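You operate a simulated robot arm through the tools that you are given. There is no shell and no other tool. Be economical: measure what you need, move in short steps, check, and stop when the job is done.

Carry out the task below with a simulated robot arm. There is one attempt and no reset: what you move stays moved.

TASK
Wipe the gantry's guide rail clean, then brush new grease on it.
Fine: use the blue cloth and the open blue tin; put cloth and brush back. Set down upright: round brush. A coat counts when it lies all over at full strength: go over it till it gets no stronger. What is to be rubbed or washed off counts as gone when no trace of it is left.

The check looks at the end state, three seconds after you hand in, the way a careful person would. Anything else that was tipped, shoved, dropped, spilled or broken makes it a failure. Flat cloth is picked up by pressing the open fingertips on it (5 to 10 N) and closing them slowly along it; thin cloth reads only 2 to 8 mm in the jaws.

THE ROBOT
A 6-joint arm with a two-finger gripper, fixed in place. Base frame: the origin is at the foot of the arm, x ahead of it, y to its left, z up. Units: mm, rad, N and s.
Its first joint turns from -2.897 to 2.897 rad. Payload 3.43 kg.
The tool frame sits at the grasp point between the pads (the TCP): z along the fingers, y along the line on which they close. The tips reach 20 mm beyond it. Largest opening 190 mm; the body of the gripper starts 248 mm behind the TCP.
Orientation is that of the tool frame in the base frame, as a unit quaternion [x, y, z, w]. With the fingers straight down and closing along the base's y, the tool's x points along the base's -x, its y along +y and its z along -z.

THE INTERFACE
- The arm moves only by the tool nudge_tool. Its argument "deltas" is a list of rows, each a list of 7 numbers: the shift along the tool's x, y, z in units of 50 mm (1.0 is 50 mm), then the turn, a rotation vector about the tool's x, y, z in units of 6 degrees (1.0 is 6 degrees), then the opening, from 0 (shut) to 1 (fully open). In form: [[dx, dy, dz, rx, ry, rz, fingers], ...]. A call has 1 to 8 rows; each row shifts and turns the commanded pose from where the row before left it, along the tool's axes as they then stand. A call with a number of a shift or a turn outside -1 to 1 is refused whole. Rows are played at 5 a second. More than 50 mm and 0.15 rad between two rows, or a gripper value outside its range, and nothing of the call is played. Where a pose cannot be reached the arm comes as near as it can. A force on the tool above 40 N (or 10 N above the force at the start of the call, whichever is more), or a blocked arm, ends the call early, and 0.2 s more pass. The fingers move at their own pace (about 45 mm/s each) and stop on an object; they squeeze with about 34 N. The grip force told is the motor's: it shows also when the fingers shut on nothing. Time passes only in rows, and 0.2 s behind the last, so rows that do not move let the fingers close. It gives the time, the measured TCP pose, the force on the tool (base axes), the opening and the grip force at its end, in the units of the frame above (readings bear some noise), with the torque about the TCP (base axes, N m) and any sound that the robot's microphone picked up.
- Cameras (640 x 400 px; columns grow to the right, rows downward): "scene" is fixed at [226.7, 652.5, 1584]; the picture's right is [-0.55, -0.84, 0.00], its down [-0.43, 0.28, -0.86] and it looks along [0.72, -0.47, -0.51] (base axes); focal length 333 px, centre (320, 200). "wrist" rides on the gripper at [70, -8, -288] in the tool frame; the picture's right is [0.12, 0.99, 0.00], its down [-0.96, 0.12, -0.25] and it looks along [-0.25, 0.03, 0.97] (tool axes); focal length 261 px, centre (320, 200). There is no depth. A picture from a camera that has moved, and an enlarged one, comes with that camera's place and axes in the base frame and with its lens. The place of the scene camera against the robot may be out by one fixed shift of up to 12 mm in any direction.
- snapshot(camera): a new picture of that camera. It takes no simulated time.
- move_column(by): slides the trunk up (or, below 0, down) by that many mm; the arm rides with it, the base frame stays. It gives what a move gives, with no picture.
- zoom(camera, box): a new picture of the part [left, top, right, bottom] of that camera's present view, enlarged. It takes no simulated time.
- sign_off(): hands the job in; it is judged then, once.

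Go step by step. Nothing tells you positions but the pictures and the camera data: compare them with the known pose of the tool, close in by small moves and look again before you grip or let go. The budget is 120 turns and 64 pictures, counting those below and the enlarged ones. Unless the task says otherwise, let go and move clear before handing in.

The tools are called after ">>>" as name(argument=value, ...) on one line, values as JSON. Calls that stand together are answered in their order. nudge_tool: Moves the arm, as the interface text tells. Its arguments: {"type":"object","properties":{"deltas":{"type":"array","items":{"type":"array","items":{"type":"number"}}}},"required":["deltas"]} The other tools are called the same way: move_column (by) slides the trunk up or down; snapshot (camera) takes a picture; zoom (camera, box) takes an enlarged picture of a part of a camera's view; sign_off () hands the job in.

At the start:

```text
time: 0.0
position: [585.4, -64.4, 1318.9]
orientation: [0.0, 1.0, 0.001, 0.001]
contact_force: [0.4, -0.1, -1.0]
ft_torque: [0.04, 0.0, -0.01]
opening: 189.9
gripper_force: 0.2
trunk travel left (down, up): [-175.0, 65.0]
```

scene: 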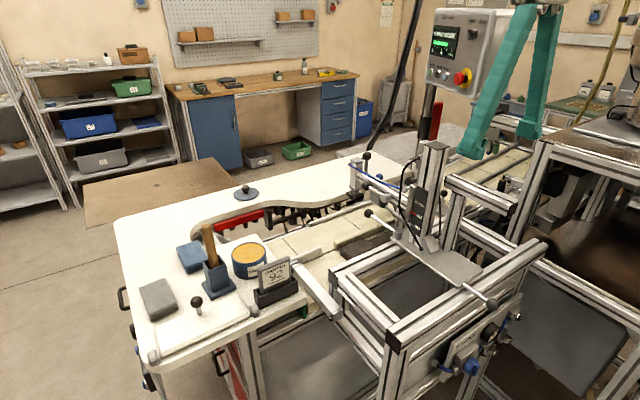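
wrist: 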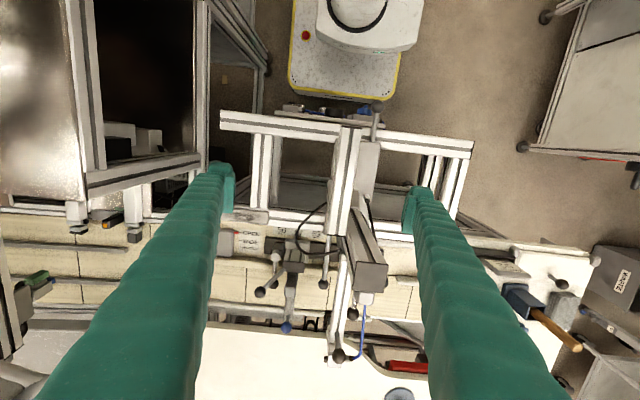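

I see a bench with a blue cloth, a brush standing in a blue holder, a tin with yellow grease, a grey cloth, and the gantry. I'll look closer to identify the rail and the items.

>>> zoom(camera="scene", box=[120, 200, 340, 340])

>>> zoom(camera="scene", box=[320, 120, 560, 360])

```text
2.86 times, centred on (230, 270) of scene
camera zoom: at [226.7, 652.5, 1584.0], right [-0.55, -0.84, 0.0], down [-0.43, 0.28, -0.86], along [0.72, -0.47, -0.51], focal length 951 px, centre (577, 0)
```

zoom: 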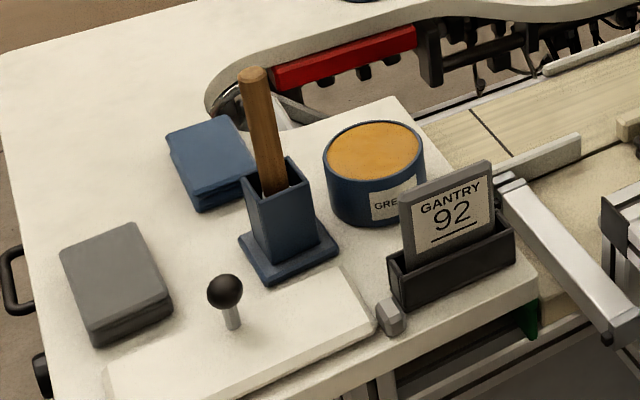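

```text
1.67 times, centred on (440, 240) of scene
camera zoom: at [226.7, 652.5, 1584.0], right [-0.55, -0.84, 0.0], down [-0.43, 0.28, -0.86], along [0.72, -0.47, -0.51], focal length 555 px, centre (120, 133)
```

zoom: 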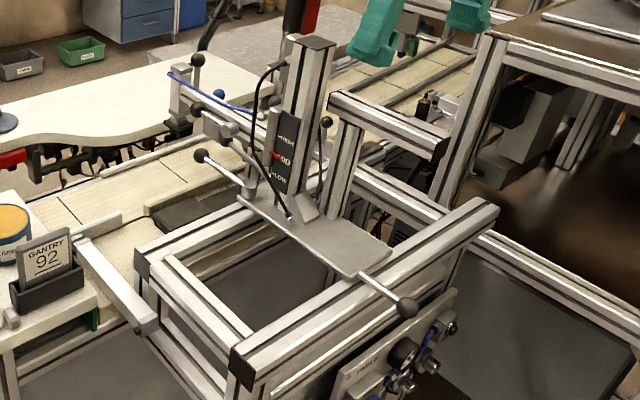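

The items sit on the left of the bench (about x 880, y 530). I still need to identify the guide rail, so I'll enlarge the wrist view.

>>> zoom(camera="wrist", box=[210, 90, 450, 370])

>>> zoom(camera="wrist", box=[440, 210, 640, 400])

```text
1.43 times, centred on (330, 230) of wrist
camera zoom: at [515.3, -72.7, 1606.4], right [-0.12, 0.99, 0.0], down [0.96, 0.12, 0.25], along [0.25, 0.03, -0.97], focal length 372 px, centre (306, 157)
```

zoom: 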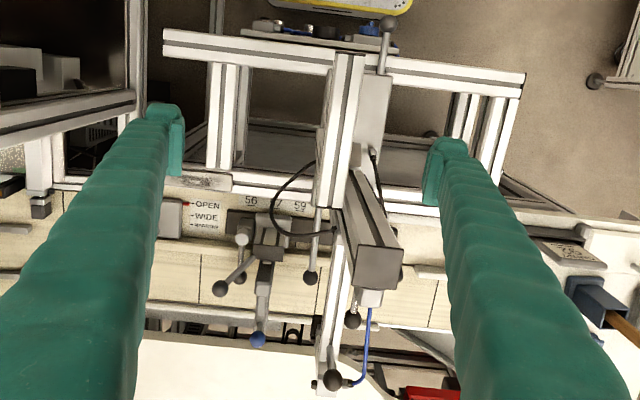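

```text
2.11 times, centred on (540, 305) of wrist
camera zoom: at [515.3, -72.7, 1606.4], right [-0.12, 0.99, 0.0], down [0.96, 0.12, 0.25], along [0.25, 0.03, -0.97], focal length 549 px, centre (-143, -21)
```

zoom: 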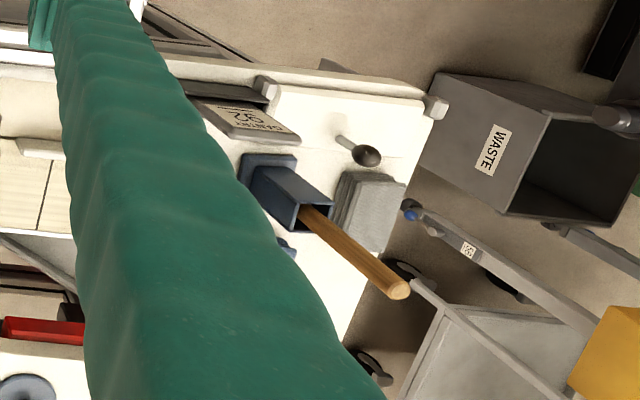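

There's a stained grey bar under the left finger, which may be the guide rail. I'll narrow the fingers and shift to -y to see it.

>>> nudge_tool(deltas=[[0, -1, 0, 0, 0, 0, 0.6], [0, -1, 0, 0, 0, 0, 0.3], [0, -0.5, 0, 0, 0, 0, 0.1], [0, 0, 0, 0, 0, 0, 0.1], [0, 0, 0, 0, 0, 0, 0.1], [0, 0, 0, 0, 0, 0, 0.1], [0, 0, 0, 0, 0, 0, 0.1], [0, 0, 0, 0, 0, 0, 0.1]])

>>> snapshot(camera="wrist")

```text
time: 1.8
position: [587.2, -190.1, 1318.1]
orientation: [0.0, 1.0, 0.0, 0.0]
contact_force: [0.3, -0.1, -0.2]
ft_torque: [-0.01, 0.01, 0.0]
opening: 31.9
gripper_force: 0.0
trunk travel left (down, up): [-175.0, 65.0]
```

```text
57 pictures are left
camera wrist: at [516.6, -197.5, 1606.7], right [-0.12, 0.99, 0.0], down [0.96, 0.12, 0.25], along [0.25, 0.03, -0.97], focal length 261 px, centre (320, 200)
```

wrist: 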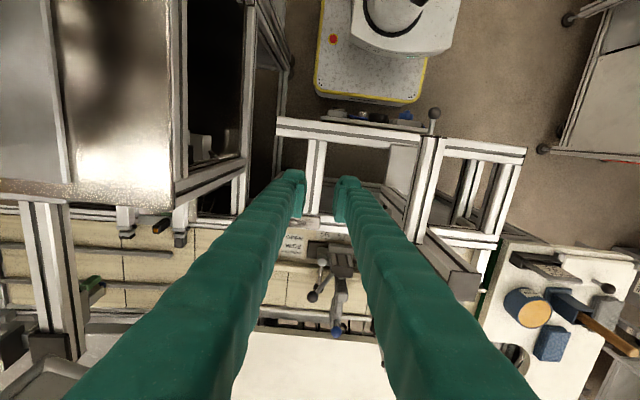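

The suspected bar is hidden by the fingers. I'll move +x so it shows above the fingertips.

>>> nudge_tool(deltas=[[-1, 0, 0, 0, 0, 0, 0.1], [-1, 0, 0, 0, 0, 0, 0], [-1, 0, 0, 0, 0, 0, 0], [0, 0, 0, 0, 0, 0, 0]])

>>> zoom(camera="wrist", box=[200, 60, 440, 210])

```text
time: 2.8
position: [734.5, -187.2, 1310.9]
orientation: [-0.001, 1.0, -0.002, 0.002]
contact_force: [0.4, -0.1, -1.0]
ft_torque: [0.0, 0.12, -0.01]
opening: 0.0
gripper_force: 34.1
out of reach, approached as far as the arm can: row 3
trunk travel left (down, up): [-175.0, 65.0]
```

```text
2.67 times, centred on (320, 135) of wrist
camera zoom: at [661.8, -195.4, 1597.2], right [-0.12, 0.99, 0.0], down [0.96, 0.12, 0.25], along [0.25, 0.03, -0.97], focal length 695 px, centre (320, 373)
```

zoom: 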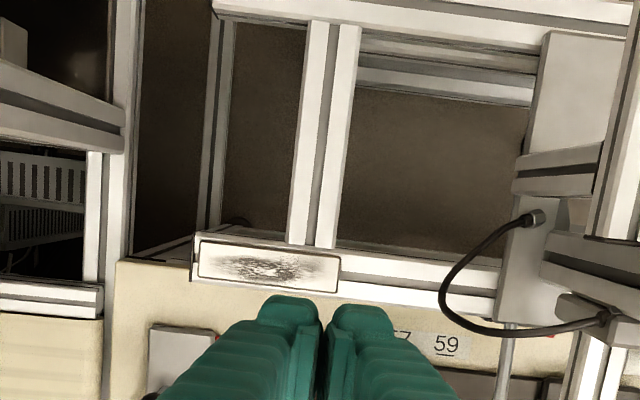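

The stained strip is a plate on the gantry's front beam, around x 729, y -293..-173, z ≈1008, about 120×32 mm. Now I'll retreat and travel to the items at +y for precise measurement.

>>> nudge_tool(deltas=[[1, 0, 0, 0, 0, 0, 0], [1, 0, 0, 0, 0, 0, 0], [1, 0, 0, 0, 0, 0, 0], [0, 1, 0, 0, 0, 0, 0], [0, 1, 0, 0, 0, 0, 0], [0, 1, 0, 0, 0, 0, 0], [0, 1, 0, 0, 0, 0, 0], [0, 1, 0, 0, 0, 0, 0]])

>>> nudge_tool(deltas=[[0, 1, 0, 0, 0, 0, 0], [0, 1, 0, 0, 0, 0, 0], [0, 1, 0, 0, 0, 0, 0], [0, 1, 0, 0, 0, 0, 0], [0, 1, 0, 0, 0, 0, 0], [0, 1, 0, 0, 0, 0, 0]])

>>> snapshot(camera="wrist")

```text
time: 4.6
position: [582.4, 60.2, 1312.5]
orientation: [0.0, 1.0, 0.0, 0.0]
contact_force: [-0.2, -1.1, 0.2]
ft_torque: [0.17, -0.01, 0.02]
opening: 0.3
gripper_force: 33.8
trunk travel left (down, up): [-175.0, 65.0]
```

```text
time: 6.0
position: [583.3, 363.3, 1312.4]
orientation: [-0.001, 1.0, 0.001, 0.0]
contact_force: [-0.6, -0.8, -0.2]
ft_torque: [0.22, -0.05, 0.01]
opening: 0.0
gripper_force: 33.7
trunk travel left (down, up): [-175.0, 65.0]
```

```text
55 pictures are left
camera wrist: at [511.6, 354.5, 1600.3], right [-0.12, 0.99, 0.0], down [0.96, 0.12, 0.25], along [0.25, 0.03, -0.97], focal length 261 px, centre (320, 200)
```

wrist: 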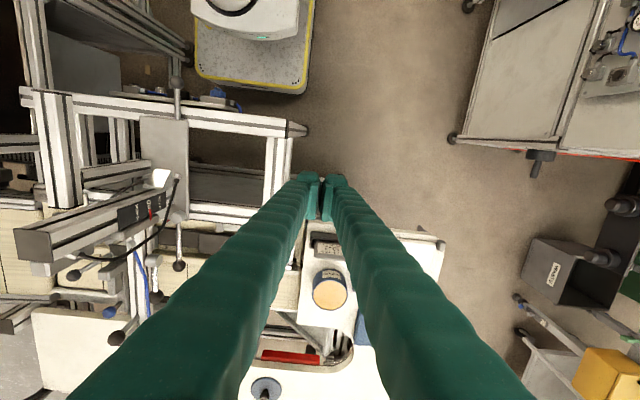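

The tin top measures about (919, 431, 975), the brush handle top about (892, 530, 1145) and the cloth about (1029, 552). They're at the far edge, so I'll raise the trunk and tilt the tool outward for a closer look.

>>> move_column(by=65)

>>> nudge_tool(deltas=[[0, 0.5, 0, 0, -1, 0, 0], [0, 0, 0, 0, -1, 0, 0], [0, 0, 0, 0, -1, 0, 0], [0, 0, 0, 0, -1, 0, 0], [-0.5, 1, 0, 0, 0, 0, 0]])

>>> snapshot(camera="wrist")

```text
time: 7.0
position: [583.1, 362.8, 1377.7]
orientation: [0.0, 1.0, 0.0, 0.0]
contact_force: [-0.1, 0.0, -0.4]
ft_torque: [-0.02, 0.01, 0.0]
opening: 0.0
gripper_force: 34.1
trunk travel left (down, up): [-240.0, 0.0]
```

```text
refused: row 5 steps farther than a row can; nothing moved
```

```text
54 pictures are left
camera wrist: at [512.1, 354.6, 1664.8], right [-0.12, 0.99, 0.0], down [0.96, 0.12, 0.25], along [0.25, 0.03, -0.97], focal length 261 px, centre (320, 200)
```

wrist: 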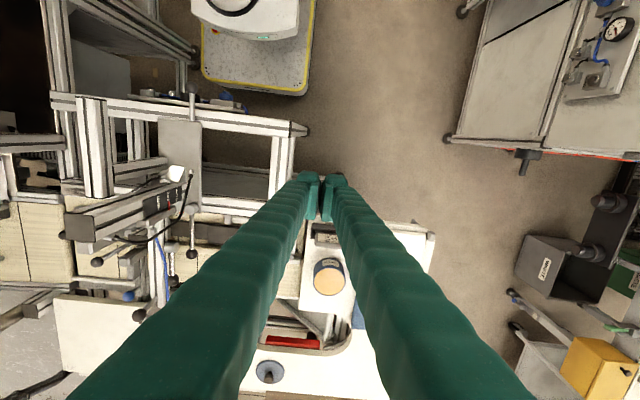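

Trunk is up; the move was refused for one long row. I'll redo it, tilting 24° and shifting +y, while moving x 150 forward.

>>> nudge_tool(deltas=[[0, 0.9, 0, 0, -1, 0, 0], [0, 0.9, 0, 0, -1, 0, 0], [-0.3, 0.9, 0, 0, -1, 0, 0], [-0.3, 0.9, 0, 0, -1, 0, 0.2], [-0.9, 0, 0.4, 0, 0, 0, 0.3], [-0.9, 0, 0.4, 0, 0, 0, 0.3], [0, 0, 0, 0, 0, 0, 0.3]])

>>> snapshot(camera="wrist")

```text
time: 8.6
position: [708.7, 542.7, 1385.5]
orientation: [0.001, 0.978, -0.001, 0.208]
contact_force: [0.9, 0.8, -2.1]
ft_torque: [-0.07, 0.02, -0.06]
opening: 57.0
gripper_force: 0.0
trunk travel left (down, up): [-240.0, 0.0]
```

```text
53 pictures are left
camera wrist: at [528.3, 535.1, 1619.6], right [-0.11, 0.99, -0.05], down [0.78, 0.12, 0.62], along [0.62, 0.03, -0.79], focal length 261 px, centre (320, 200)
```

wrist: 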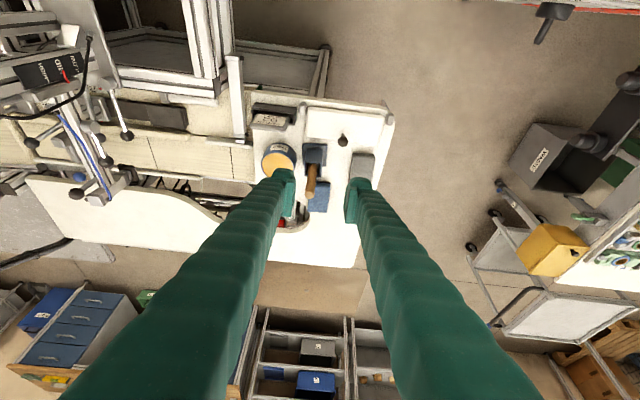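

Items are now in view between the fingers; I'll enlarge them.

>>> zoom(camera="wrist", box=[240, 95, 400, 235])

```text
2.86 times, centred on (320, 165) of wrist
camera zoom: at [528.3, 535.1, 1619.6], right [-0.11, 0.99, -0.05], down [0.78, 0.12, 0.62], along [0.62, 0.03, -0.79], focal length 745 px, centre (320, 300)
```

zoom: 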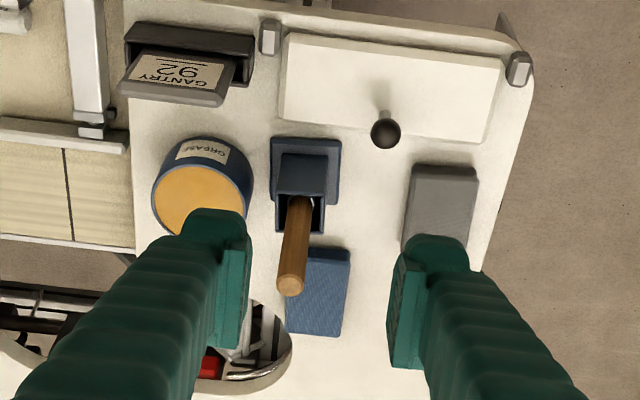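

The blue cloth lies nearly aligned with the base axes, centred about (1036, 556), top z≈960, some 65–80 mm wide in y. I'll come in over the brush handle with 27° tilt.

>>> nudge_tool(deltas=[[0, 0, 0, 0, -0.5, 0, 0.5], [-0.31, 0.043, 0.794, 0, 0, 0, 0.5], [-0.31, 0.043, 0.794, 0, 0, 0, 0.5], [-0.31, 0.043, 0.794, 0, 0, 0, 0.55], [-0.31, 0.043, 0.794, 0, 0, 0, 0.55], [-0.31, 0.043, 0.794, 0, 0, 0, 0.55], [-0.31, 0.043, 0.794, 0, 0, 0, 0.55], [0, 0, 0, 0, 0, 0, 0.55]])

>>> zoom(camera="wrist", box=[200, 50, 440, 250])

```text
time: 10.4
position: [901.3, 555.9, 1214.0]
orientation: [-0.001, 0.972, 0.0, 0.233]
contact_force: [-0.3, -0.2, -0.3]
ft_torque: [-0.05, 0.0, -0.05]
opening: 104.5
gripper_force: 0.1
trunk travel left (down, up): [-240.0, 0.0]
```

```text
2.00 times, centred on (320, 150) of wrist
camera zoom: at [709.0, 547.7, 1438.7], right [-0.11, 0.99, -0.05], down [0.75, 0.12, 0.66], along [0.66, 0.03, -0.75], focal length 521 px, centre (320, 300)
```

zoom: 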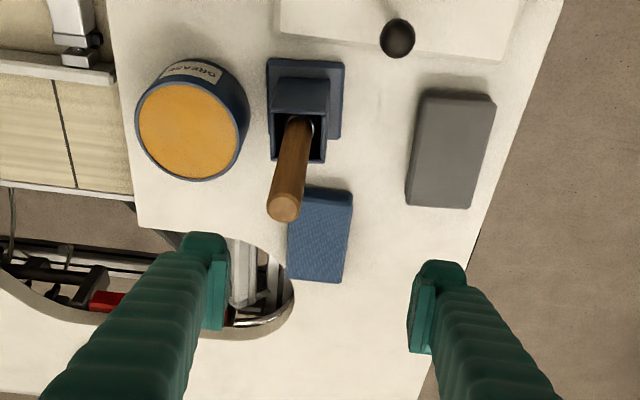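

Refined: cloth is 120×67 mm, centre ≈(1037, 552), turned about 4.7°. I'll align and go down along the tool axis to just above it.

>>> nudge_tool(deltas=[[0, 0, 0, -0.355, 0, -0.7, 0.55], [-0.61, -0.3, 0, 0, 0, 0, 0.55], [0, 0, 0.9, 0, 0, 0, 0.55], [0, 0, 0.9, 0, 0, 0, 0.55], [0, 0, 0.9, 0, 0, 0, 0.55], [0, 0, 0.9, 0, 0, 0, 0.55], [0, 0, 0.9, 0, 0, 0, 0.55], [0, 0, 0.6, 0, 0, 0, 0.55]])

>>> snapshot(camera="wrist")

>>> zoom(camera="scene", box=[120, 160, 360, 340])

```text
time: 12.2
position: [1042.7, 551.5, 1000.0]
orientation: [-0.041, 0.972, 0.01, 0.233]
contact_force: [0.5, 0.9, -0.1]
ft_torque: [0.0, -0.07, 0.0]
opening: 104.4
gripper_force: 0.1
trunk travel left (down, up): [-240.0, 0.0]
```

```text
50 pictures are left
camera wrist: at [852.3, 527.9, 1225.0], right [-0.19, 0.98, -0.05], down [0.73, 0.18, 0.66], along [0.65, 0.08, -0.75], focal length 261 px, centre (320, 200)
```

wrist: 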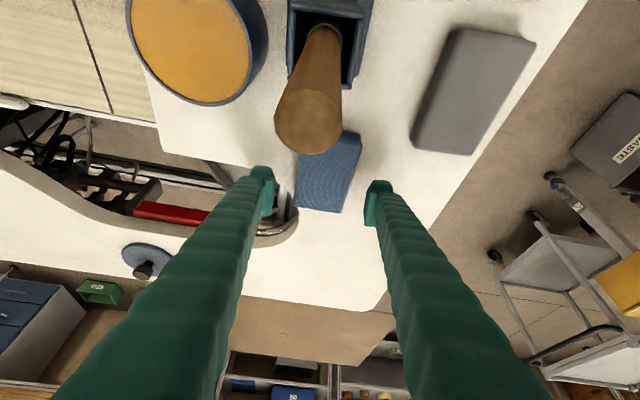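

```text
2.22 times, centred on (240, 250) of scene
camera zoom: at [226.7, 652.5, 1584.0], right [-0.55, -0.84, 0.0], down [-0.43, 0.28, -0.86], along [0.72, -0.47, -0.51], focal length 740 px, centre (498, 89)
```

zoom: 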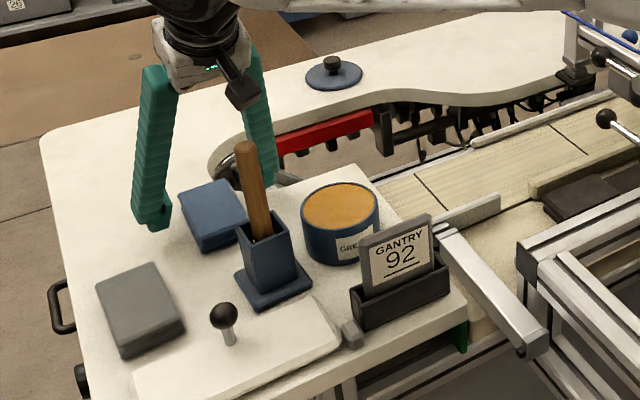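

Fingers straddle the cloth well. I'll go straight down in small steps until the tips feel the bench.

>>> nudge_tool(deltas=[[0.136, 0.03, 0.267, 0, 0, 0, 0.55], [0.027, 0, 0.053, 0, 0, 0, 0.55], [0.027, 0, 0.053, 0, 0, 0, 0.55], [0.027, 0, 0.053, 0, 0, 0, 0.55], [0.027, 0, 0.053, 0, 0, 0, 0.55], [0.027, 0, 0.053, 0, 0, 0, 0.55]])

```text
time: 13.6
position: [1043.4, 553.9, 972.3]
orientation: [-0.039, 0.972, 0.01, 0.233]
contact_force: [-0.8, 0.3, 1.9]
ft_torque: [0.06, 0.05, 0.04]
opening: 104.3
gripper_force: 0.0
trunk travel left (down, up): [-240.0, 0.0]
```

Maybe just touching; one or two more 2 mm steps to confirm.

>>> nudge_tool(deltas=[[0.018, 0, 0.036, 0, 0, 0, 0.55], [0, 0, 0, 0, 0, 0, 0.55]])

>>> zoom(camera="wrist", box=[240, 100, 400, 240])

```text
time: 14.2
position: [1043.2, 552.5, 972.0]
orientation: [-0.04, 0.972, 0.01, 0.233]
contact_force: [3.7, 2.0, 13.6]
ft_torque: [-0.12, 0.05, -0.11]
opening: 104.4
gripper_force: 0.1
trunk travel left (down, up): [-240.0, 0.0]
```

```text
2.86 times, centred on (320, 170) of wrist
camera zoom: at [851.9, 529.0, 1195.6], right [-0.19, 0.98, -0.05], down [0.73, 0.18, 0.66], along [0.66, 0.08, -0.75], focal length 745 px, centre (320, 286)
```

zoom: 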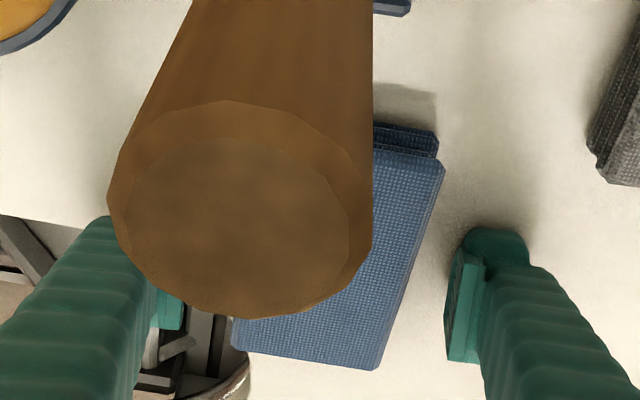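

Bench surface is at z≈944.6. I'll rise about 2 mm off contact and close slowly on the cloth.

>>> nudge_tool(deltas=[[-0.05, 0, -0.098, 0, 0, 0, 0.5], [0, 0, 0, 0, 0, 0, 0.43], [0, 0, 0, 0, 0, 0, 0.38], [0, 0, 0, 0, 0, 0, 0.33], [0, 0, 0, 0, 0, 0, 0.28], [0, 0, 0, 0, 0, 0, 0.2], [0, 0, 0, 0, 0, 0, 0.1], [0, 0, 0, 0, 0, 0, 0]])

>>> zoom(camera="wrist", box=[240, 100, 400, 240])

```text
time: 16.0
position: [1045.0, 554.4, 974.9]
orientation: [-0.039, 0.972, 0.01, 0.233]
contact_force: [-0.4, -1.1, 0.1]
ft_torque: [-0.02, 0.02, -0.02]
opening: 65.2
gripper_force: 34.1
trunk travel left (down, up): [-240.0, 0.0]
```

```text
2.86 times, centred on (320, 170) of wrist
camera zoom: at [852.4, 529.8, 1199.7], right [-0.19, 0.98, -0.05], down [0.73, 0.18, 0.66], along [0.65, 0.08, -0.75], focal length 745 px, centre (320, 286)
```

zoom: 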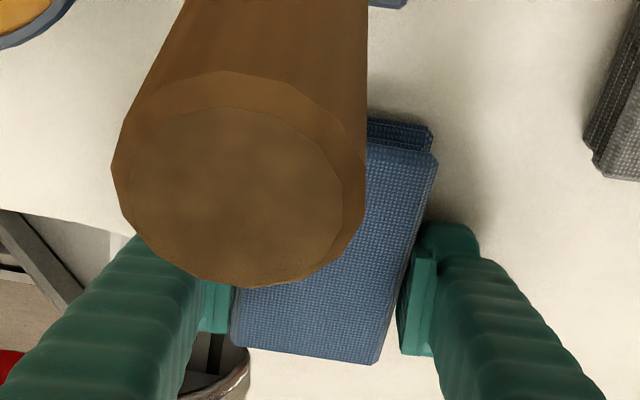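

Cloth is firmly held (65 mm, 34 N). I'll lift straight up, and meanwhile check the rail strip in the scene camera.

>>> nudge_tool(deltas=[[-0.136, 0, -0.267, 0, 0, 0, 0], [-0.3, 0, -0.6, 0, 0, 0, 0], [-0.18, 0, -0.35, 0, 0, 0, 0]])

>>> zoom(camera="scene", box=[420, 160, 520, 250])

>>> zoom(camera="scene", box=[130, 160, 340, 330])

```text
time: 16.8
position: [1045.8, 554.5, 1043.9]
orientation: [-0.04, 0.971, 0.008, 0.234]
contact_force: [-0.2, -0.1, -0.8]
ft_torque: [-0.01, 0.01, 0.01]
opening: 64.9
gripper_force: 34.6
trunk travel left (down, up): [-240.0, 0.0]
```

```text
4.44 times, centred on (470, 205) of scene
camera zoom: at [226.7, 652.5, 1584.0], right [-0.55, -0.84, 0.0], down [-0.43, 0.28, -0.86], along [0.72, -0.47, -0.51], focal length 1479 px, centre (-347, 178)
```

zoom: 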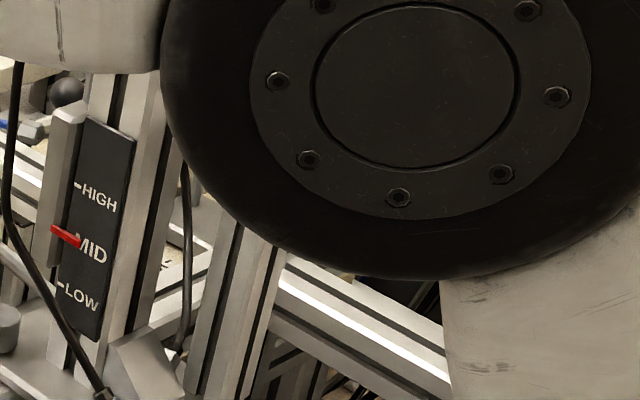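

```text
2.35 times, centred on (235, 245) of scene
camera zoom: at [226.7, 652.5, 1584.0], right [-0.55, -0.84, 0.0], down [-0.43, 0.28, -0.86], along [0.72, -0.47, -0.51], focal length 783 px, centre (520, 94)
```

zoom: 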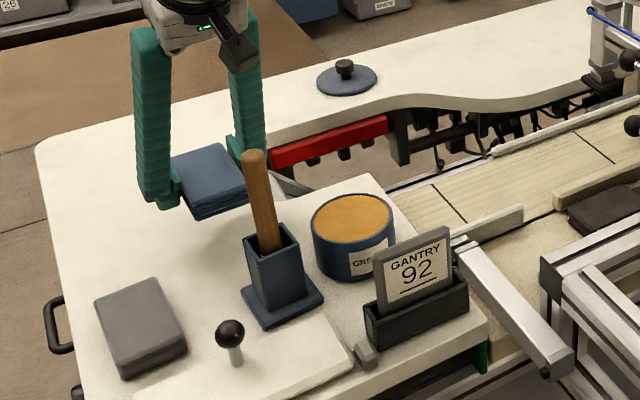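

The cloth lifted cleanly. I'll move sideways to -y, clear of the brush and above the tin, before retracting.

>>> nudge_tool(deltas=[[0.07, -0.96, -0.036, 0, 0, 0, 0], [0.07, -0.96, -0.036, 0, 0, 0, 0], [0.07, -0.96, -0.036, 0, 0, 0, 0], [0.07, -0.96, -0.036, 0, 0, 0, 0], [0, 0, -0.9, 0, 0, 0, 0], [0, 0, -0.9, 0, 0, 0, 0], [0, 0, -0.9, 0, 0, 0, 0], [0, 0, -0.9, 0, 0, 0, 0]])

>>> nudge_tool(deltas=[[0.75, 0, -0.6, 0, 0, 0, 0], [0.75, 0, -0.6, 0, 0, 0, 0], [0.75, 0, -0.6, 0, 0, 0, 0], [0.75, 0, -0.6, 0, 0, 0, 0], [0.75, 0, -0.6, 0, 0, 0, 0], [0.75, 0, -0.6, 0, 0, 0, 0], [0.75, 0, -0.6, 0, 0, 0, 0]])

```text
time: 18.6
position: [962.1, 352.5, 1204.1]
orientation: [-0.039, 0.972, 0.009, 0.233]
contact_force: [1.1, 0.5, -1.6]
ft_torque: [-0.03, 0.09, -0.02]
opening: 64.0
gripper_force: 34.1
trunk travel left (down, up): [-240.0, 0.0]
```

```text
time: 20.2
position: [636.1, 327.8, 1269.8]
orientation: [-0.04, 0.972, 0.009, 0.233]
contact_force: [0.9, 0.5, -0.4]
ft_torque: [-0.1, 0.18, -0.03]
opening: 63.8
gripper_force: 33.5
trunk travel left (down, up): [-240.0, 0.0]
```

Clear of the items. Retract further, yaw by -25° and travel toward the rail.

>>> nudge_tool(deltas=[[0.39, 0.05, -0.65, 0, 0, 0, 0], [0.39, 0.05, -0.65, 0, 0, 0, 0], [0.39, 0.05, -0.65, 0, 0, 0, 0], [0, 0, 0, 0.454, 0, 0.891, 0], [0, 0, 0, 0.454, 0, 0.891, 0], [0, 0, 0, 0.454, 0, 0.891, 0], [0, 0, 0, 0.454, 0, 0.891, 0]])

>>> nudge_tool(deltas=[[-0.293, -0.902, 0.149, 0, 0, 0, 0], [-0.293, -0.902, 0.149, 0, 0, 0, 0], [-0.293, -0.902, 0.149, 0, 0, 0, 0], [-0.293, -0.902, 0.149, 0, 0, 0, 0], [-0.293, -0.902, 0.149, 0, 0, 0, 0], [-0.293, -0.902, 0.149, 0, 0, 0, 0], [-0.293, -0.902, 0.149, 0, 0, 0, 0], [-0.293, -0.902, 0.149, 0, 0, 0, 0]])

>>> snapshot(camera="wrist")

```text
time: 21.8
position: [536.6, 326.4, 1333.6]
orientation: [0.164, 0.958, -0.038, 0.231]
contact_force: [0.2, 0.5, 0.1]
ft_torque: [0.09, 0.0, 0.05]
opening: 63.8
gripper_force: 33.7
trunk travel left (down, up): [-240.0, 0.0]
```

```text
time: 23.6
position: [538.0, -56.5, 1334.4]
orientation: [0.163, 0.959, -0.039, 0.229]
contact_force: [0.3, -1.1, -0.1]
ft_torque: [0.34, -0.01, 0.19]
opening: 63.3
gripper_force: 33.9
trunk travel left (down, up): [-240.0, 0.0]
```

```text
44 pictures are left
camera wrist: at [353.3, -1.0, 1557.6], right [0.23, 0.97, -0.05], down [0.74, -0.14, 0.66], along [0.63, -0.19, -0.75], focal length 261 px, centre (320, 200)
```

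wrist: 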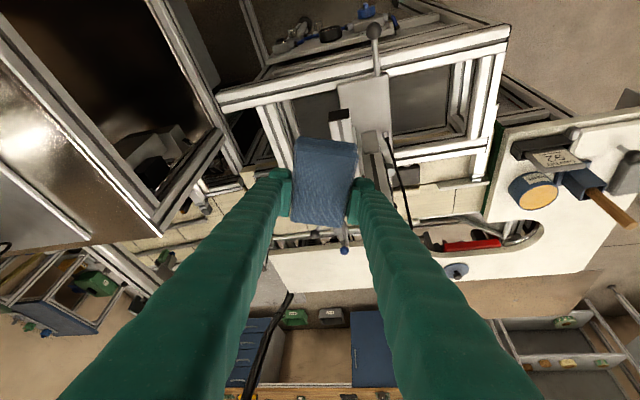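

I'll enlarge the area left of the cloth where the strip should be.

>>> zoom(camera="wrist", box=[150, 60, 310, 200])

```text
2.86 times, centred on (230, 130) of wrist
camera zoom: at [353.3, -1.0, 1557.6], right [0.23, 0.97, -0.05], down [0.74, -0.14, 0.66], along [0.63, -0.19, -0.75], focal length 745 px, centre (577, 400)
```

zoom: 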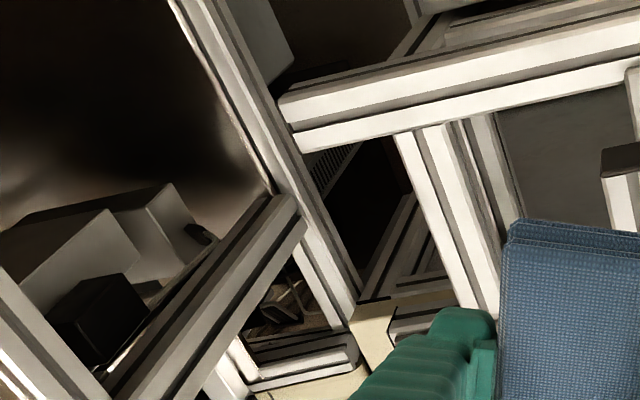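

The finger hides it; shifting forward a bit will lift it above the fingertip in the view.

>>> nudge_tool(deltas=[[-0.706, -0.07, 0.36, 0, 0, 0, 0], [-0.706, -0.07, 0.36, 0, 0, 0, 0]])

>>> zoom(camera="wrist", box=[190, 80, 350, 220])

```text
time: 24.2
position: [613.1, -91.5, 1334.0]
orientation: [0.163, 0.959, -0.039, 0.23]
contact_force: [-1.5, -0.3, 0.5]
ft_torque: [-0.02, -0.18, 0.03]
opening: 63.7
gripper_force: 34.9
trunk travel left (down, up): [-240.0, 0.0]
```

```text
2.86 times, centred on (270, 150) of wrist
camera zoom: at [428.4, -35.4, 1558.5], right [0.23, 0.97, -0.05], down [0.74, -0.14, 0.66], along [0.63, -0.19, -0.75], focal length 745 px, centre (463, 343)
```

zoom: 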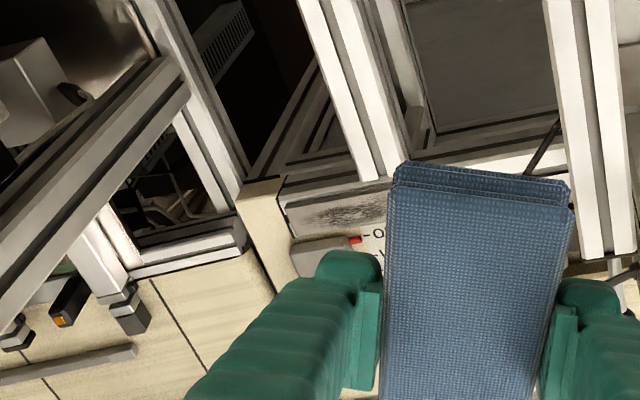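

The strip is flat at z≈1008 on the beam, and nothing around it is higher. I'll move above it.

>>> nudge_tool(deltas=[[-0.288, -0.887, 0.147, 0, 0, 0, 0], [-0.288, -0.887, 0.147, 0, 0, 0, 0], [-0.288, -0.887, 0.147, 0, 0, 0, 0], [0.013, 0.139, 0.868, 0, 0, 0, 0], [0.013, 0.139, 0.868, 0, 0, 0, 0], [0.013, 0.139, 0.868, 0, 0, 0, 0], [0.013, 0.139, 0.868, 0, 0, 0, 0], [0.013, 0.139, 0.868, 0, 0, 0, 0]])

>>> snapshot(camera="wrist")

>>> snapshot(camera="scene")

```text
time: 26.0
position: [718.0, -230.6, 1140.3]
orientation: [0.163, 0.959, -0.04, 0.23]
contact_force: [-0.5, 0.3, -0.8]
ft_torque: [-0.01, -0.07, 0.0]
opening: 63.7
gripper_force: 34.1
trunk travel left (down, up): [-240.0, 0.0]
```

```text
41 pictures are left
camera wrist: at [533.4, -174.2, 1363.6], right [0.23, 0.97, -0.05], down [0.74, -0.14, 0.66], along [0.63, -0.19, -0.75], focal length 261 px, centre (320, 200)
```

wrist: 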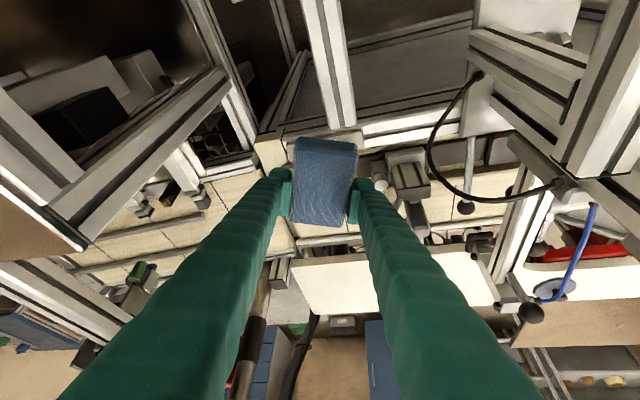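

```text
40 pictures are left
```

scene: 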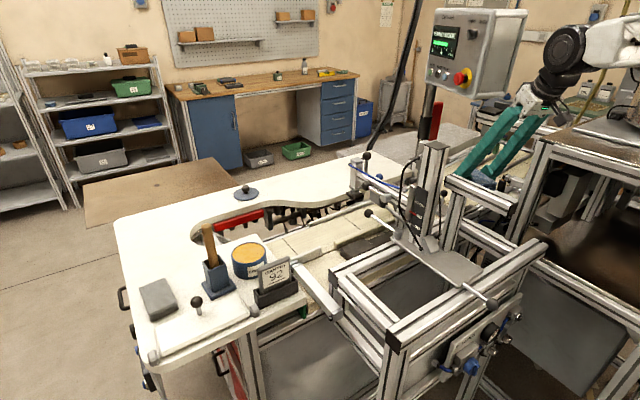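

I want to check in the scene view how the cloth sits relative to the beams near it.

>>> zoom(camera="scene", box=[410, 120, 550, 260])

```text
2.86 times, centred on (480, 190) of scene
camera zoom: at [226.7, 652.5, 1584.0], right [-0.55, -0.84, 0.0], down [-0.43, 0.28, -0.86], along [0.72, -0.47, -0.51], focal length 951 px, centre (-137, 229)
```

zoom: 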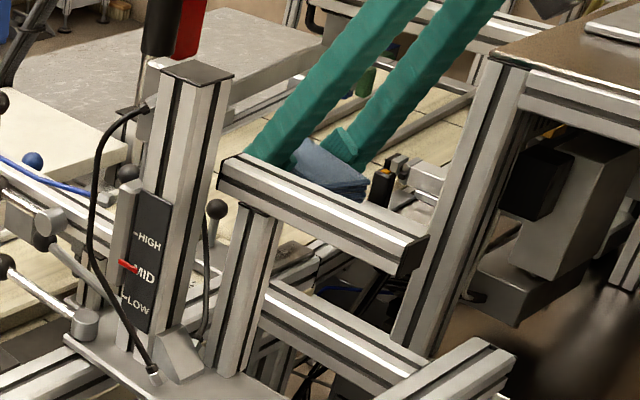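

The upper beam seen in the scene is at y≈-40, z≈1190, well clear of the wiping path. I'll descend to the strip and feel for contact.

>>> nudge_tool(deltas=[[0.213, 0.034, 0.79, 0, 0, 0, 0], [0.213, 0.034, 0.79, 0, 0, 0, 0], [0.036, 0, 0.071, 0, 0, 0, 0], [0.036, 0, 0.071, 0, 0, 0, 0], [0.036, 0, 0.071, 0, 0, 0, 0], [0, 0, 0, 0, 0, 0, 0]])

```text
time: 27.4
position: [734.4, -231.8, 1044.0]
orientation: [0.163, 0.959, -0.04, 0.23]
contact_force: [-0.1, -0.8, -0.4]
ft_torque: [0.0, -0.02, -0.02]
opening: 63.6
gripper_force: 33.9
trunk travel left (down, up): [-240.0, 0.0]
```

>>> nudge_tool(deltas=[[0.018, 0, 0.036, 0, 0, 0, 0], [0.018, 0, 0.036, 0, 0, 0, 0], [0.018, 0, 0.036, 0, 0, 0, 0], [0.018, 0, 0.036, 0, 0, 0, 0], [0.018, 0, 0.036, 0, 0, 0, 0], [0.018, 0, 0.036, 0, 0, 0, 0]])

```text
time: 28.8
position: [735.7, -232.2, 1034.1]
orientation: [0.163, 0.959, -0.039, 0.23]
contact_force: [0.2, 0.6, 3.8]
ft_torque: [-0.12, 0.03, -0.03]
opening: 63.4
gripper_force: 34.6
trunk travel left (down, up): [-240.0, 0.0]
```

Contact found at TCP z≈1034. I'll press slightly more and stroke along the strip.

>>> nudge_tool(deltas=[[0.018, 0, 0.036, 0, 0, 0, 0], [-0.0915, -0.282, 0.0465, 0, 0, 0, 0], [-0.0915, -0.282, 0.0465, 0, 0, 0, 0], [-0.0915, -0.282, 0.0465, 0, 0, 0, 0], [0.0915, 0.282, -0.0465, 0, 0, 0, 0], [0.0915, 0.282, -0.0465, 0, 0, 0, 0], [0.0915, 0.282, -0.0465, 0, 0, 0, 0], [0.0915, 0.282, -0.0465, 0, 0, 0, 0]])

```text
time: 30.3
position: [737.5, -242.2, 1033.8]
orientation: [0.16, 0.958, -0.039, 0.233]
contact_force: [1.4, 4.8, 13.9]
ft_torque: [0.18, 0.27, 0.04]
opening: 63.7
gripper_force: 34.1
trunk travel left (down, up): [-240.0, 0.0]
stopped in row 7: the force on the tool passed its limit at 40 N (the readings are from after the stop); the commanded pose is now the measured one
```

A force spike stopped it (commanded pose reset to measured). I'll continue gently toward +y with the current lighter pressure.

>>> nudge_tool(deltas=[[0.061, 0.188, -0.031, 0, 0, 0, 0], [0.061, 0.188, -0.031, 0, 0, 0, 0], [0.061, 0.188, -0.031, 0, 0, 0, 0], [0.061, 0.188, -0.031, 0, 0, 0, 0], [0.061, 0.188, -0.031, 0, 0, 0, 0], [0.061, 0.188, -0.031, 0, 0, 0, 0]])

```text
time: 31.7
position: [734.7, -183.8, 1033.2]
orientation: [0.161, 0.958, -0.039, 0.233]
contact_force: [0.8, -8.8, 25.3]
ft_torque: [-0.39, 0.29, 0.03]
opening: 63.6
gripper_force: 34.0
trunk travel left (down, up): [-240.0, 0.0]
```

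Pressing 25 N now; ease 1 mm and stroke back and forth.

>>> nudge_tool(deltas=[[-0.009, 0, -0.018, 0, 0, 0, 0], [-0.073, -0.226, 0.037, 0, 0, 0, 0], [-0.073, -0.226, 0.037, 0, 0, 0, 0], [-0.073, -0.226, 0.037, 0, 0, 0, 0], [-0.073, -0.226, 0.037, 0, 0, 0, 0], [-0.073, -0.226, 0.037, 0, 0, 0, 0], [-0.073, -0.226, 0.037, 0, 0, 0, 0], [-0.073, -0.226, 0.037, 0, 0, 0, 0]])

>>> nudge_tool(deltas=[[0.073, 0.226, -0.037, 0, 0, 0, 0], [0.073, 0.226, -0.037, 0, 0, 0, 0], [0.073, 0.226, -0.037, 0, 0, 0, 0], [0.073, 0.226, -0.037, 0, 0, 0, 0], [0.073, 0.226, -0.037, 0, 0, 0, 0], [0.073, 0.226, -0.037, 0, 0, 0, 0], [0.073, 0.226, -0.037, 0, 0, 0, 0]])

```text
time: 33.5
position: [736.7, -268.9, 1035.4]
orientation: [0.162, 0.958, -0.04, 0.231]
contact_force: [0.8, 0.8, -0.5]
ft_torque: [-0.03, 0.01, 0.01]
opening: 63.5
gripper_force: 34.6
trunk travel left (down, up): [-240.0, 0.0]
```

```text
time: 35.1
position: [735.5, -183.1, 1034.6]
orientation: [0.161, 0.959, -0.04, 0.231]
contact_force: [-0.3, 0.2, -0.4]
ft_torque: [-0.03, -0.01, 0.0]
opening: 63.6
gripper_force: 34.0
trunk travel left (down, up): [-240.0, 0.0]
```

Contact was lost; press 2.5 mm lower and repeat the strokes.

>>> nudge_tool(deltas=[[0.023, 0, 0.045, 0, 0, 0, 0], [-0.073, -0.226, 0.037, 0, 0, 0, 0], [-0.073, -0.226, 0.037, 0, 0, 0, 0], [-0.073, -0.226, 0.037, 0, 0, 0, 0], [-0.073, -0.226, 0.037, 0, 0, 0, 0], [-0.073, -0.226, 0.037, 0, 0, 0, 0], [-0.073, -0.226, 0.037, 0, 0, 0, 0], [-0.073, -0.226, 0.037, 0, 0, 0, 0]])

>>> nudge_tool(deltas=[[0.073, 0.226, -0.037, 0, 0, 0, 0], [0.073, 0.226, -0.037, 0, 0, 0, 0], [0.073, 0.226, -0.037, 0, 0, 0, 0], [0.073, 0.226, -0.037, 0, 0, 0, 0], [0.073, 0.226, -0.037, 0, 0, 0, 0], [0.073, 0.226, -0.037, 0, 0, 0, 0], [0.073, 0.226, -0.037, 0, 0, 0, 0]])

>>> nudge_tool(deltas=[[-0.073, -0.226, 0.037, 0, 0, 0, 0], [-0.073, -0.226, 0.037, 0, 0, 0, 0], [-0.073, -0.226, 0.037, 0, 0, 0, 0], [-0.073, -0.226, 0.037, 0, 0, 0, 0], [-0.073, -0.226, 0.037, 0, 0, 0, 0], [-0.073, -0.226, 0.037, 0, 0, 0, 0], [-0.073, -0.226, 0.037, 0, 0, 0, 0]])

```text
time: 36.9
position: [736.6, -266.3, 1033.1]
orientation: [0.161, 0.958, -0.038, 0.233]
contact_force: [0.8, 12.4, 32.1]
ft_torque: [0.36, 0.22, -0.13]
opening: 63.9
gripper_force: 33.8
trunk travel left (down, up): [-240.0, 0.0]
```

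```text
time: 38.4
position: [735.7, -195.4, 1033.2]
orientation: [0.162, 0.958, -0.04, 0.234]
contact_force: [-1.7, -4.4, 12.9]
ft_torque: [0.04, 0.24, 0.03]
opening: 63.7
gripper_force: 33.9
trunk travel left (down, up): [-240.0, 0.0]
stopped in row 7: the force on the tool passed its limit at 49 N (the readings are from after the stop); the commanded pose is now the measured one
```

```text
time: 40.0
position: [736.7, -279.3, 1033.6]
orientation: [0.162, 0.958, -0.04, 0.233]
contact_force: [1.2, 1.1, 4.5]
ft_torque: [0.04, 0.02, -0.01]
opening: 63.9
gripper_force: 34.0
trunk travel left (down, up): [-240.0, 0.0]
stopped in row 7: the force on the tool passed its limit at 44 N (the readings are from after the stop); the commanded pose is now the measured one
```

Several firm strokes done. Lift and shift forward to inspect the strip.

>>> nudge_tool(deltas=[[-0.324, 0, -0.635, 0, 0, 0, 0], [-0.324, 0, -0.635, 0, 0, 0, 0], [-0.324, 0, -0.635, 0, 0, 0, 0], [-0.61, 0.25, 0.313, 0, 0, 0, 0], [-0.61, 0.25, 0.313, 0, 0, 0, 0], [-0.61, 0.25, 0.313, 0, 0, 0, 0]])

>>> zoom(camera="wrist", box=[240, 60, 400, 200])

```text
time: 41.4
position: [845.5, -276.7, 1141.5]
orientation: [0.161, 0.958, -0.04, 0.233]
contact_force: [-0.9, 0.1, 0.3]
ft_torque: [0.03, -0.07, 0.01]
opening: 63.5
gripper_force: 34.0
trunk travel left (down, up): [-240.0, 0.0]
```

```text
2.86 times, centred on (320, 130) of wrist
camera zoom: at [659.5, -220.0, 1363.8], right [0.23, 0.97, -0.06], down [0.74, -0.13, 0.66], along [0.64, -0.19, -0.75], focal length 745 px, centre (320, 400)
```

zoom: 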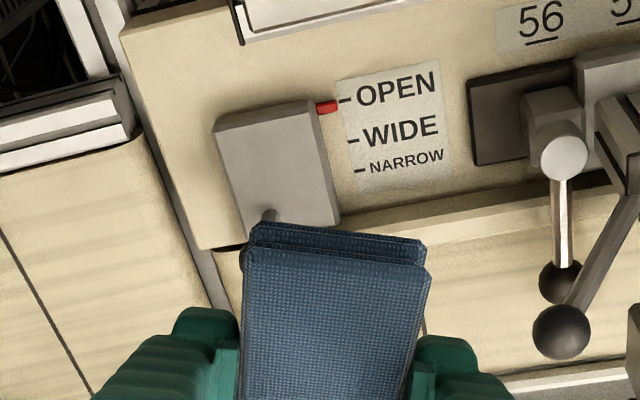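

The strip is at the top edge; look at that part.

>>> zoom(camera="wrist", box=[270, 10, 390, 85])

```text
5.33 times, centred on (330, 48) of wrist
camera zoom: at [659.5, -220.0, 1363.8], right [0.23, 0.97, -0.06], down [0.74, -0.13, 0.66], along [0.64, -0.19, -0.75], focal length 1390 px, centre (267, 1013)
```

zoom: 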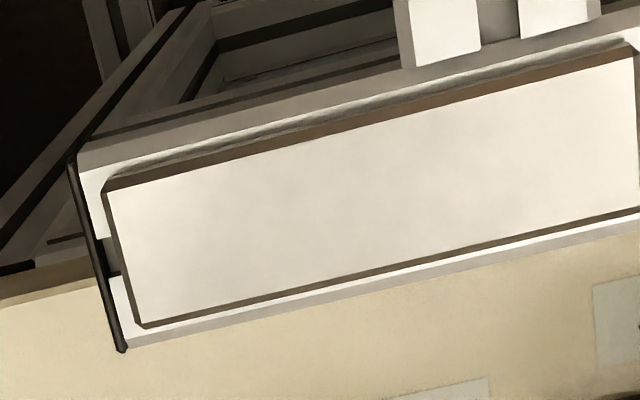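

The strip is now completely clean (x 714–745, y -292…-174, z≈1004). I'll take the cloth back via the same high route.

>>> nudge_tool(deltas=[[0.37, -0.13, -0.81, 0, 0, 0, 0], [0.37, -0.13, -0.81, 0, 0, 0, 0], [0.37, -0.13, -0.81, 0, 0, 0, 0], [0.37, -0.13, -0.81, 0, 0, 0, 0], [0.37, -0.13, -0.81, 0, 0, 0, 0], [0.37, -0.13, -0.81, 0, 0, 0, 0], [0.37, -0.13, -0.81, 0, 0, 0, 0], [0.8, -0.33, -0.41, 0, 0, 0, 0]])

>>> nudge_tool(deltas=[[0.5, -0.1, -0.25, 0, 0, 0, 0], [0.293, 0.902, -0.149, 0, 0, 0, 0], [0.293, 0.902, -0.149, 0, 0, 0, 0], [0.293, 0.902, -0.149, 0, 0, 0, 0], [0.293, 0.902, -0.149, 0, 0, 0, 0], [0.293, 0.902, -0.149, 0, 0, 0, 0], [0.293, 0.902, -0.149, 0, 0, 0, 0], [0.293, 0.902, -0.149, 0, 0, 0, 0]])

>>> nudge_tool(deltas=[[0.293, 0.902, -0.149, 0, 0, 0, 0], [0.293, 0.902, -0.149, 0, 0, 0, 0], [0.293, 0.902, -0.149, 0, 0, 0, 0], [0.293, 0.902, -0.149, 0, 0, 0, 0], [0, 0, 0, -0.454, 0, -0.891, 0], [0, 0, 0, -0.454, 0, -0.891, 0], [0, 0, 0, -0.454, 0, -0.891, 0], [0, 0, 0, -0.454, 0, -0.891, 0]])

```text
time: 43.1
position: [552.3, -240.7, 1331.6]
orientation: [0.162, 0.958, -0.04, 0.231]
contact_force: [1.2, -0.2, -0.6]
ft_torque: [0.04, 0.19, 0.02]
opening: 63.8
gripper_force: 34.1
trunk travel left (down, up): [-240.0, 0.0]
```

```text
time: 45.1
position: [527.9, 55.2, 1331.0]
orientation: [0.209, 0.949, -0.052, 0.229]
contact_force: [0.2, -0.2, -0.6]
ft_torque: [0.01, 0.03, -0.01]
opening: 63.6
gripper_force: 34.2
trunk travel left (down, up): [-240.0, 0.0]
stopped in row 8: the arm was blocked; the commanded pose is now the measured one
```

```text
time: 47.0
position: [545.3, 245.2, 1331.0]
orientation: [0.007, 0.972, -0.003, 0.235]
contact_force: [0.6, -0.6, 0.4]
ft_torque: [-0.01, -0.01, -0.02]
opening: 64.0
gripper_force: 33.8
trunk travel left (down, up): [-240.0, 0.0]
```

The arm reported a brief block and a yaw change mid-way; I'll check the scene.

>>> snapshot(camera="scene")

```text
36 pictures are left
```

scene: 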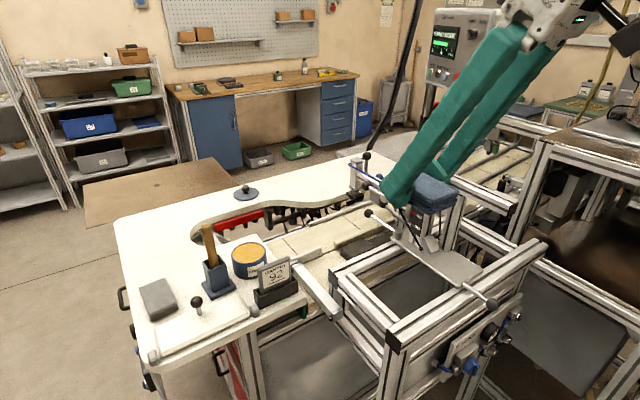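

Everything visible looks undisturbed. I'll restore the yaw and return toward the cloth's place.

>>> nudge_tool(deltas=[[0, 0, 0, -0.417, 0, -0.817, 0], [-0.322, 0.494, 0.507, 0, 0, 0, 0], [-0.322, 0.494, 0.507, 0, 0, 0, 0], [-0.322, 0.494, 0.507, 0, 0, 0, 0], [-0.322, 0.494, 0.507, 0, 0, 0, 0]])

>>> nudge_tool(deltas=[[-0.731, -0.075, 0.584, 0, 0, 0, 0], [-0.731, -0.075, 0.584, 0, 0, 0, 0], [-0.731, -0.075, 0.584, 0, 0, 0, 0], [-0.731, -0.075, 0.584, 0, 0, 0, 0], [-0.731, -0.075, 0.584, 0, 0, 0, 0], [-0.731, -0.075, 0.584, 0, 0, 0, 0], [-0.731, -0.075, 0.584, 0, 0, 0, 0]])

>>> snapshot(camera="scene")

```text
time: 48.1
position: [640.2, 354.5, 1269.2]
orientation: [-0.039, 0.971, 0.008, 0.235]
contact_force: [-2.0, -0.6, 0.7]
ft_torque: [0.12, -0.09, 0.09]
opening: 63.8
gripper_force: 33.9
trunk travel left (down, up): [-240.0, 0.0]
```

```text
time: 49.8
position: [961.6, 353.1, 1205.4]
orientation: [-0.04, 0.971, 0.008, 0.237]
contact_force: [-0.2, -1.2, 0.9]
ft_torque: [0.0, -0.07, 0.01]
opening: 64.0
gripper_force: 34.1
trunk travel left (down, up): [-240.0, 0.0]
```

```text
35 pictures are left
```

scene: 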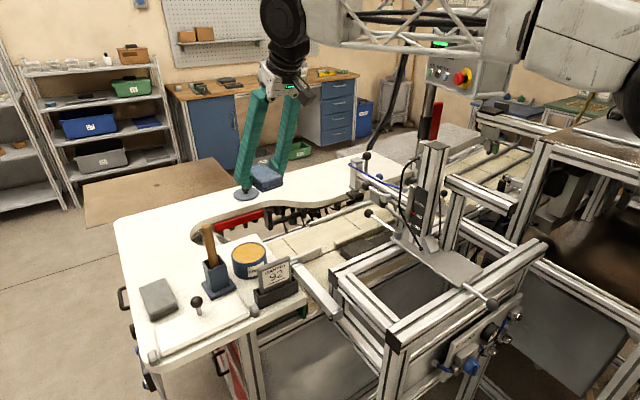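

The tower is intact. Continue back: down along the axis, then over to the cloth's original spot.

>>> nudge_tool(deltas=[[0, 0, 0.9, 0, 0, 0, 0], [0, 0, 0.9, 0, 0, 0, 0], [0, 0, 0.9, 0, 0, 0, 0], [0, 0, 0.9, 0, 0, 0, 0], [-0.08, 0.968, 0.046, 0, 0, 0, 0], [-0.08, 0.968, 0.046, 0, 0, 0, 0], [-0.08, 0.968, 0.046, 0, 0, 0, 0], [-0.08, 0.968, 0.046, 0, 0, 0, 0]])

>>> nudge_tool(deltas=[[0.227, 0, 0.445, 0, 0, 0, 0], [0.227, 0, 0.445, 0, 0, 0, 0], [0.082, 0, 0.16, 0, 0, 0, 0], [0, 0, 0, 0, 0, 0, 0]])

```text
time: 51.5
position: [1044.9, 550.9, 1045.6]
orientation: [-0.038, 0.971, 0.007, 0.235]
contact_force: [-1.0, 0.0, -0.2]
ft_torque: [0.16, 0.01, 0.08]
opening: 63.9
gripper_force: 34.1
trunk travel left (down, up): [-240.0, 0.0]
```

```text
time: 52.5
position: [1045.0, 552.4, 983.8]
orientation: [-0.039, 0.971, 0.008, 0.234]
contact_force: [0.9, -0.5, -0.3]
ft_torque: [-0.01, 0.0, 0.03]
opening: 63.9
gripper_force: 33.6
trunk travel left (down, up): [-240.0, 0.0]
```

>>> nudge_tool(deltas=[[0.045, 0.04, 0.089, 0, 0, 0, 0], [0.018, 0, 0.036, 0, 0, 0, 0], [0.014, 0, 0.027, 0, 0, 0, 0], [0, 0, 0, 0, 0, 0, 0]])

```text
time: 53.5
position: [1047.5, 553.1, 975.7]
orientation: [-0.04, 0.971, 0.008, 0.235]
contact_force: [-0.2, -0.5, -0.6]
ft_torque: [0.0, 0.0, -0.02]
opening: 63.7
gripper_force: 33.9
trunk travel left (down, up): [-240.0, 0.0]
```

A further 1.5 mm down, then release.

>>> nudge_tool(deltas=[[0.014, 0, 0.027, 0, 0, 0, 0], [0, 0, 0, 0, 0, 0, 0], [0, 0, 0, 0, 0, 0, 0.36], [0, 0, 0, 0, 0, 0, 0.42], [0, 0, 0, 0, 0, 0, 0.5], [0, 0, 0, 0, 0, 0, 0.55], [0, 0, 0, 0, 0, 0, 0.55]])

>>> nudge_tool(deltas=[[-0.227, 0, -0.445, 0, 0, 0, 0.55], [-0.227, 0, -0.445, 0, 0, 0, 0.55], [-0.227, 0, -0.445, 0, 0, 0, 0.55]])

>>> zoom(camera="scene", box=[130, 190, 310, 320])

```text
time: 55.1
position: [1047.6, 554.2, 974.2]
orientation: [-0.039, 0.971, 0.008, 0.235]
contact_force: [0.3, -0.1, 0.4]
ft_torque: [0.0, -0.02, -0.01]
opening: 104.2
gripper_force: 0.0
trunk travel left (down, up): [-240.0, 0.0]
```

```text
time: 56.0
position: [1047.5, 554.5, 1048.6]
orientation: [-0.04, 0.971, 0.008, 0.236]
contact_force: [0.2, -0.9, -1.6]
ft_torque: [0.0, 0.02, -0.04]
opening: 104.5
gripper_force: 0.1
trunk travel left (down, up): [-240.0, 0.0]
```

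```text
3.08 times, centred on (220, 255) of scene
camera zoom: at [226.7, 652.5, 1584.0], right [-0.55, -0.84, 0.0], down [-0.43, 0.28, -0.86], along [0.72, -0.47, -0.51], focal length 1024 px, centre (628, 31)
```

zoom: 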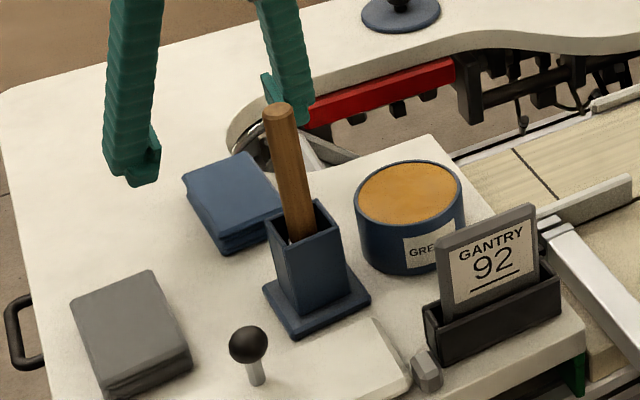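

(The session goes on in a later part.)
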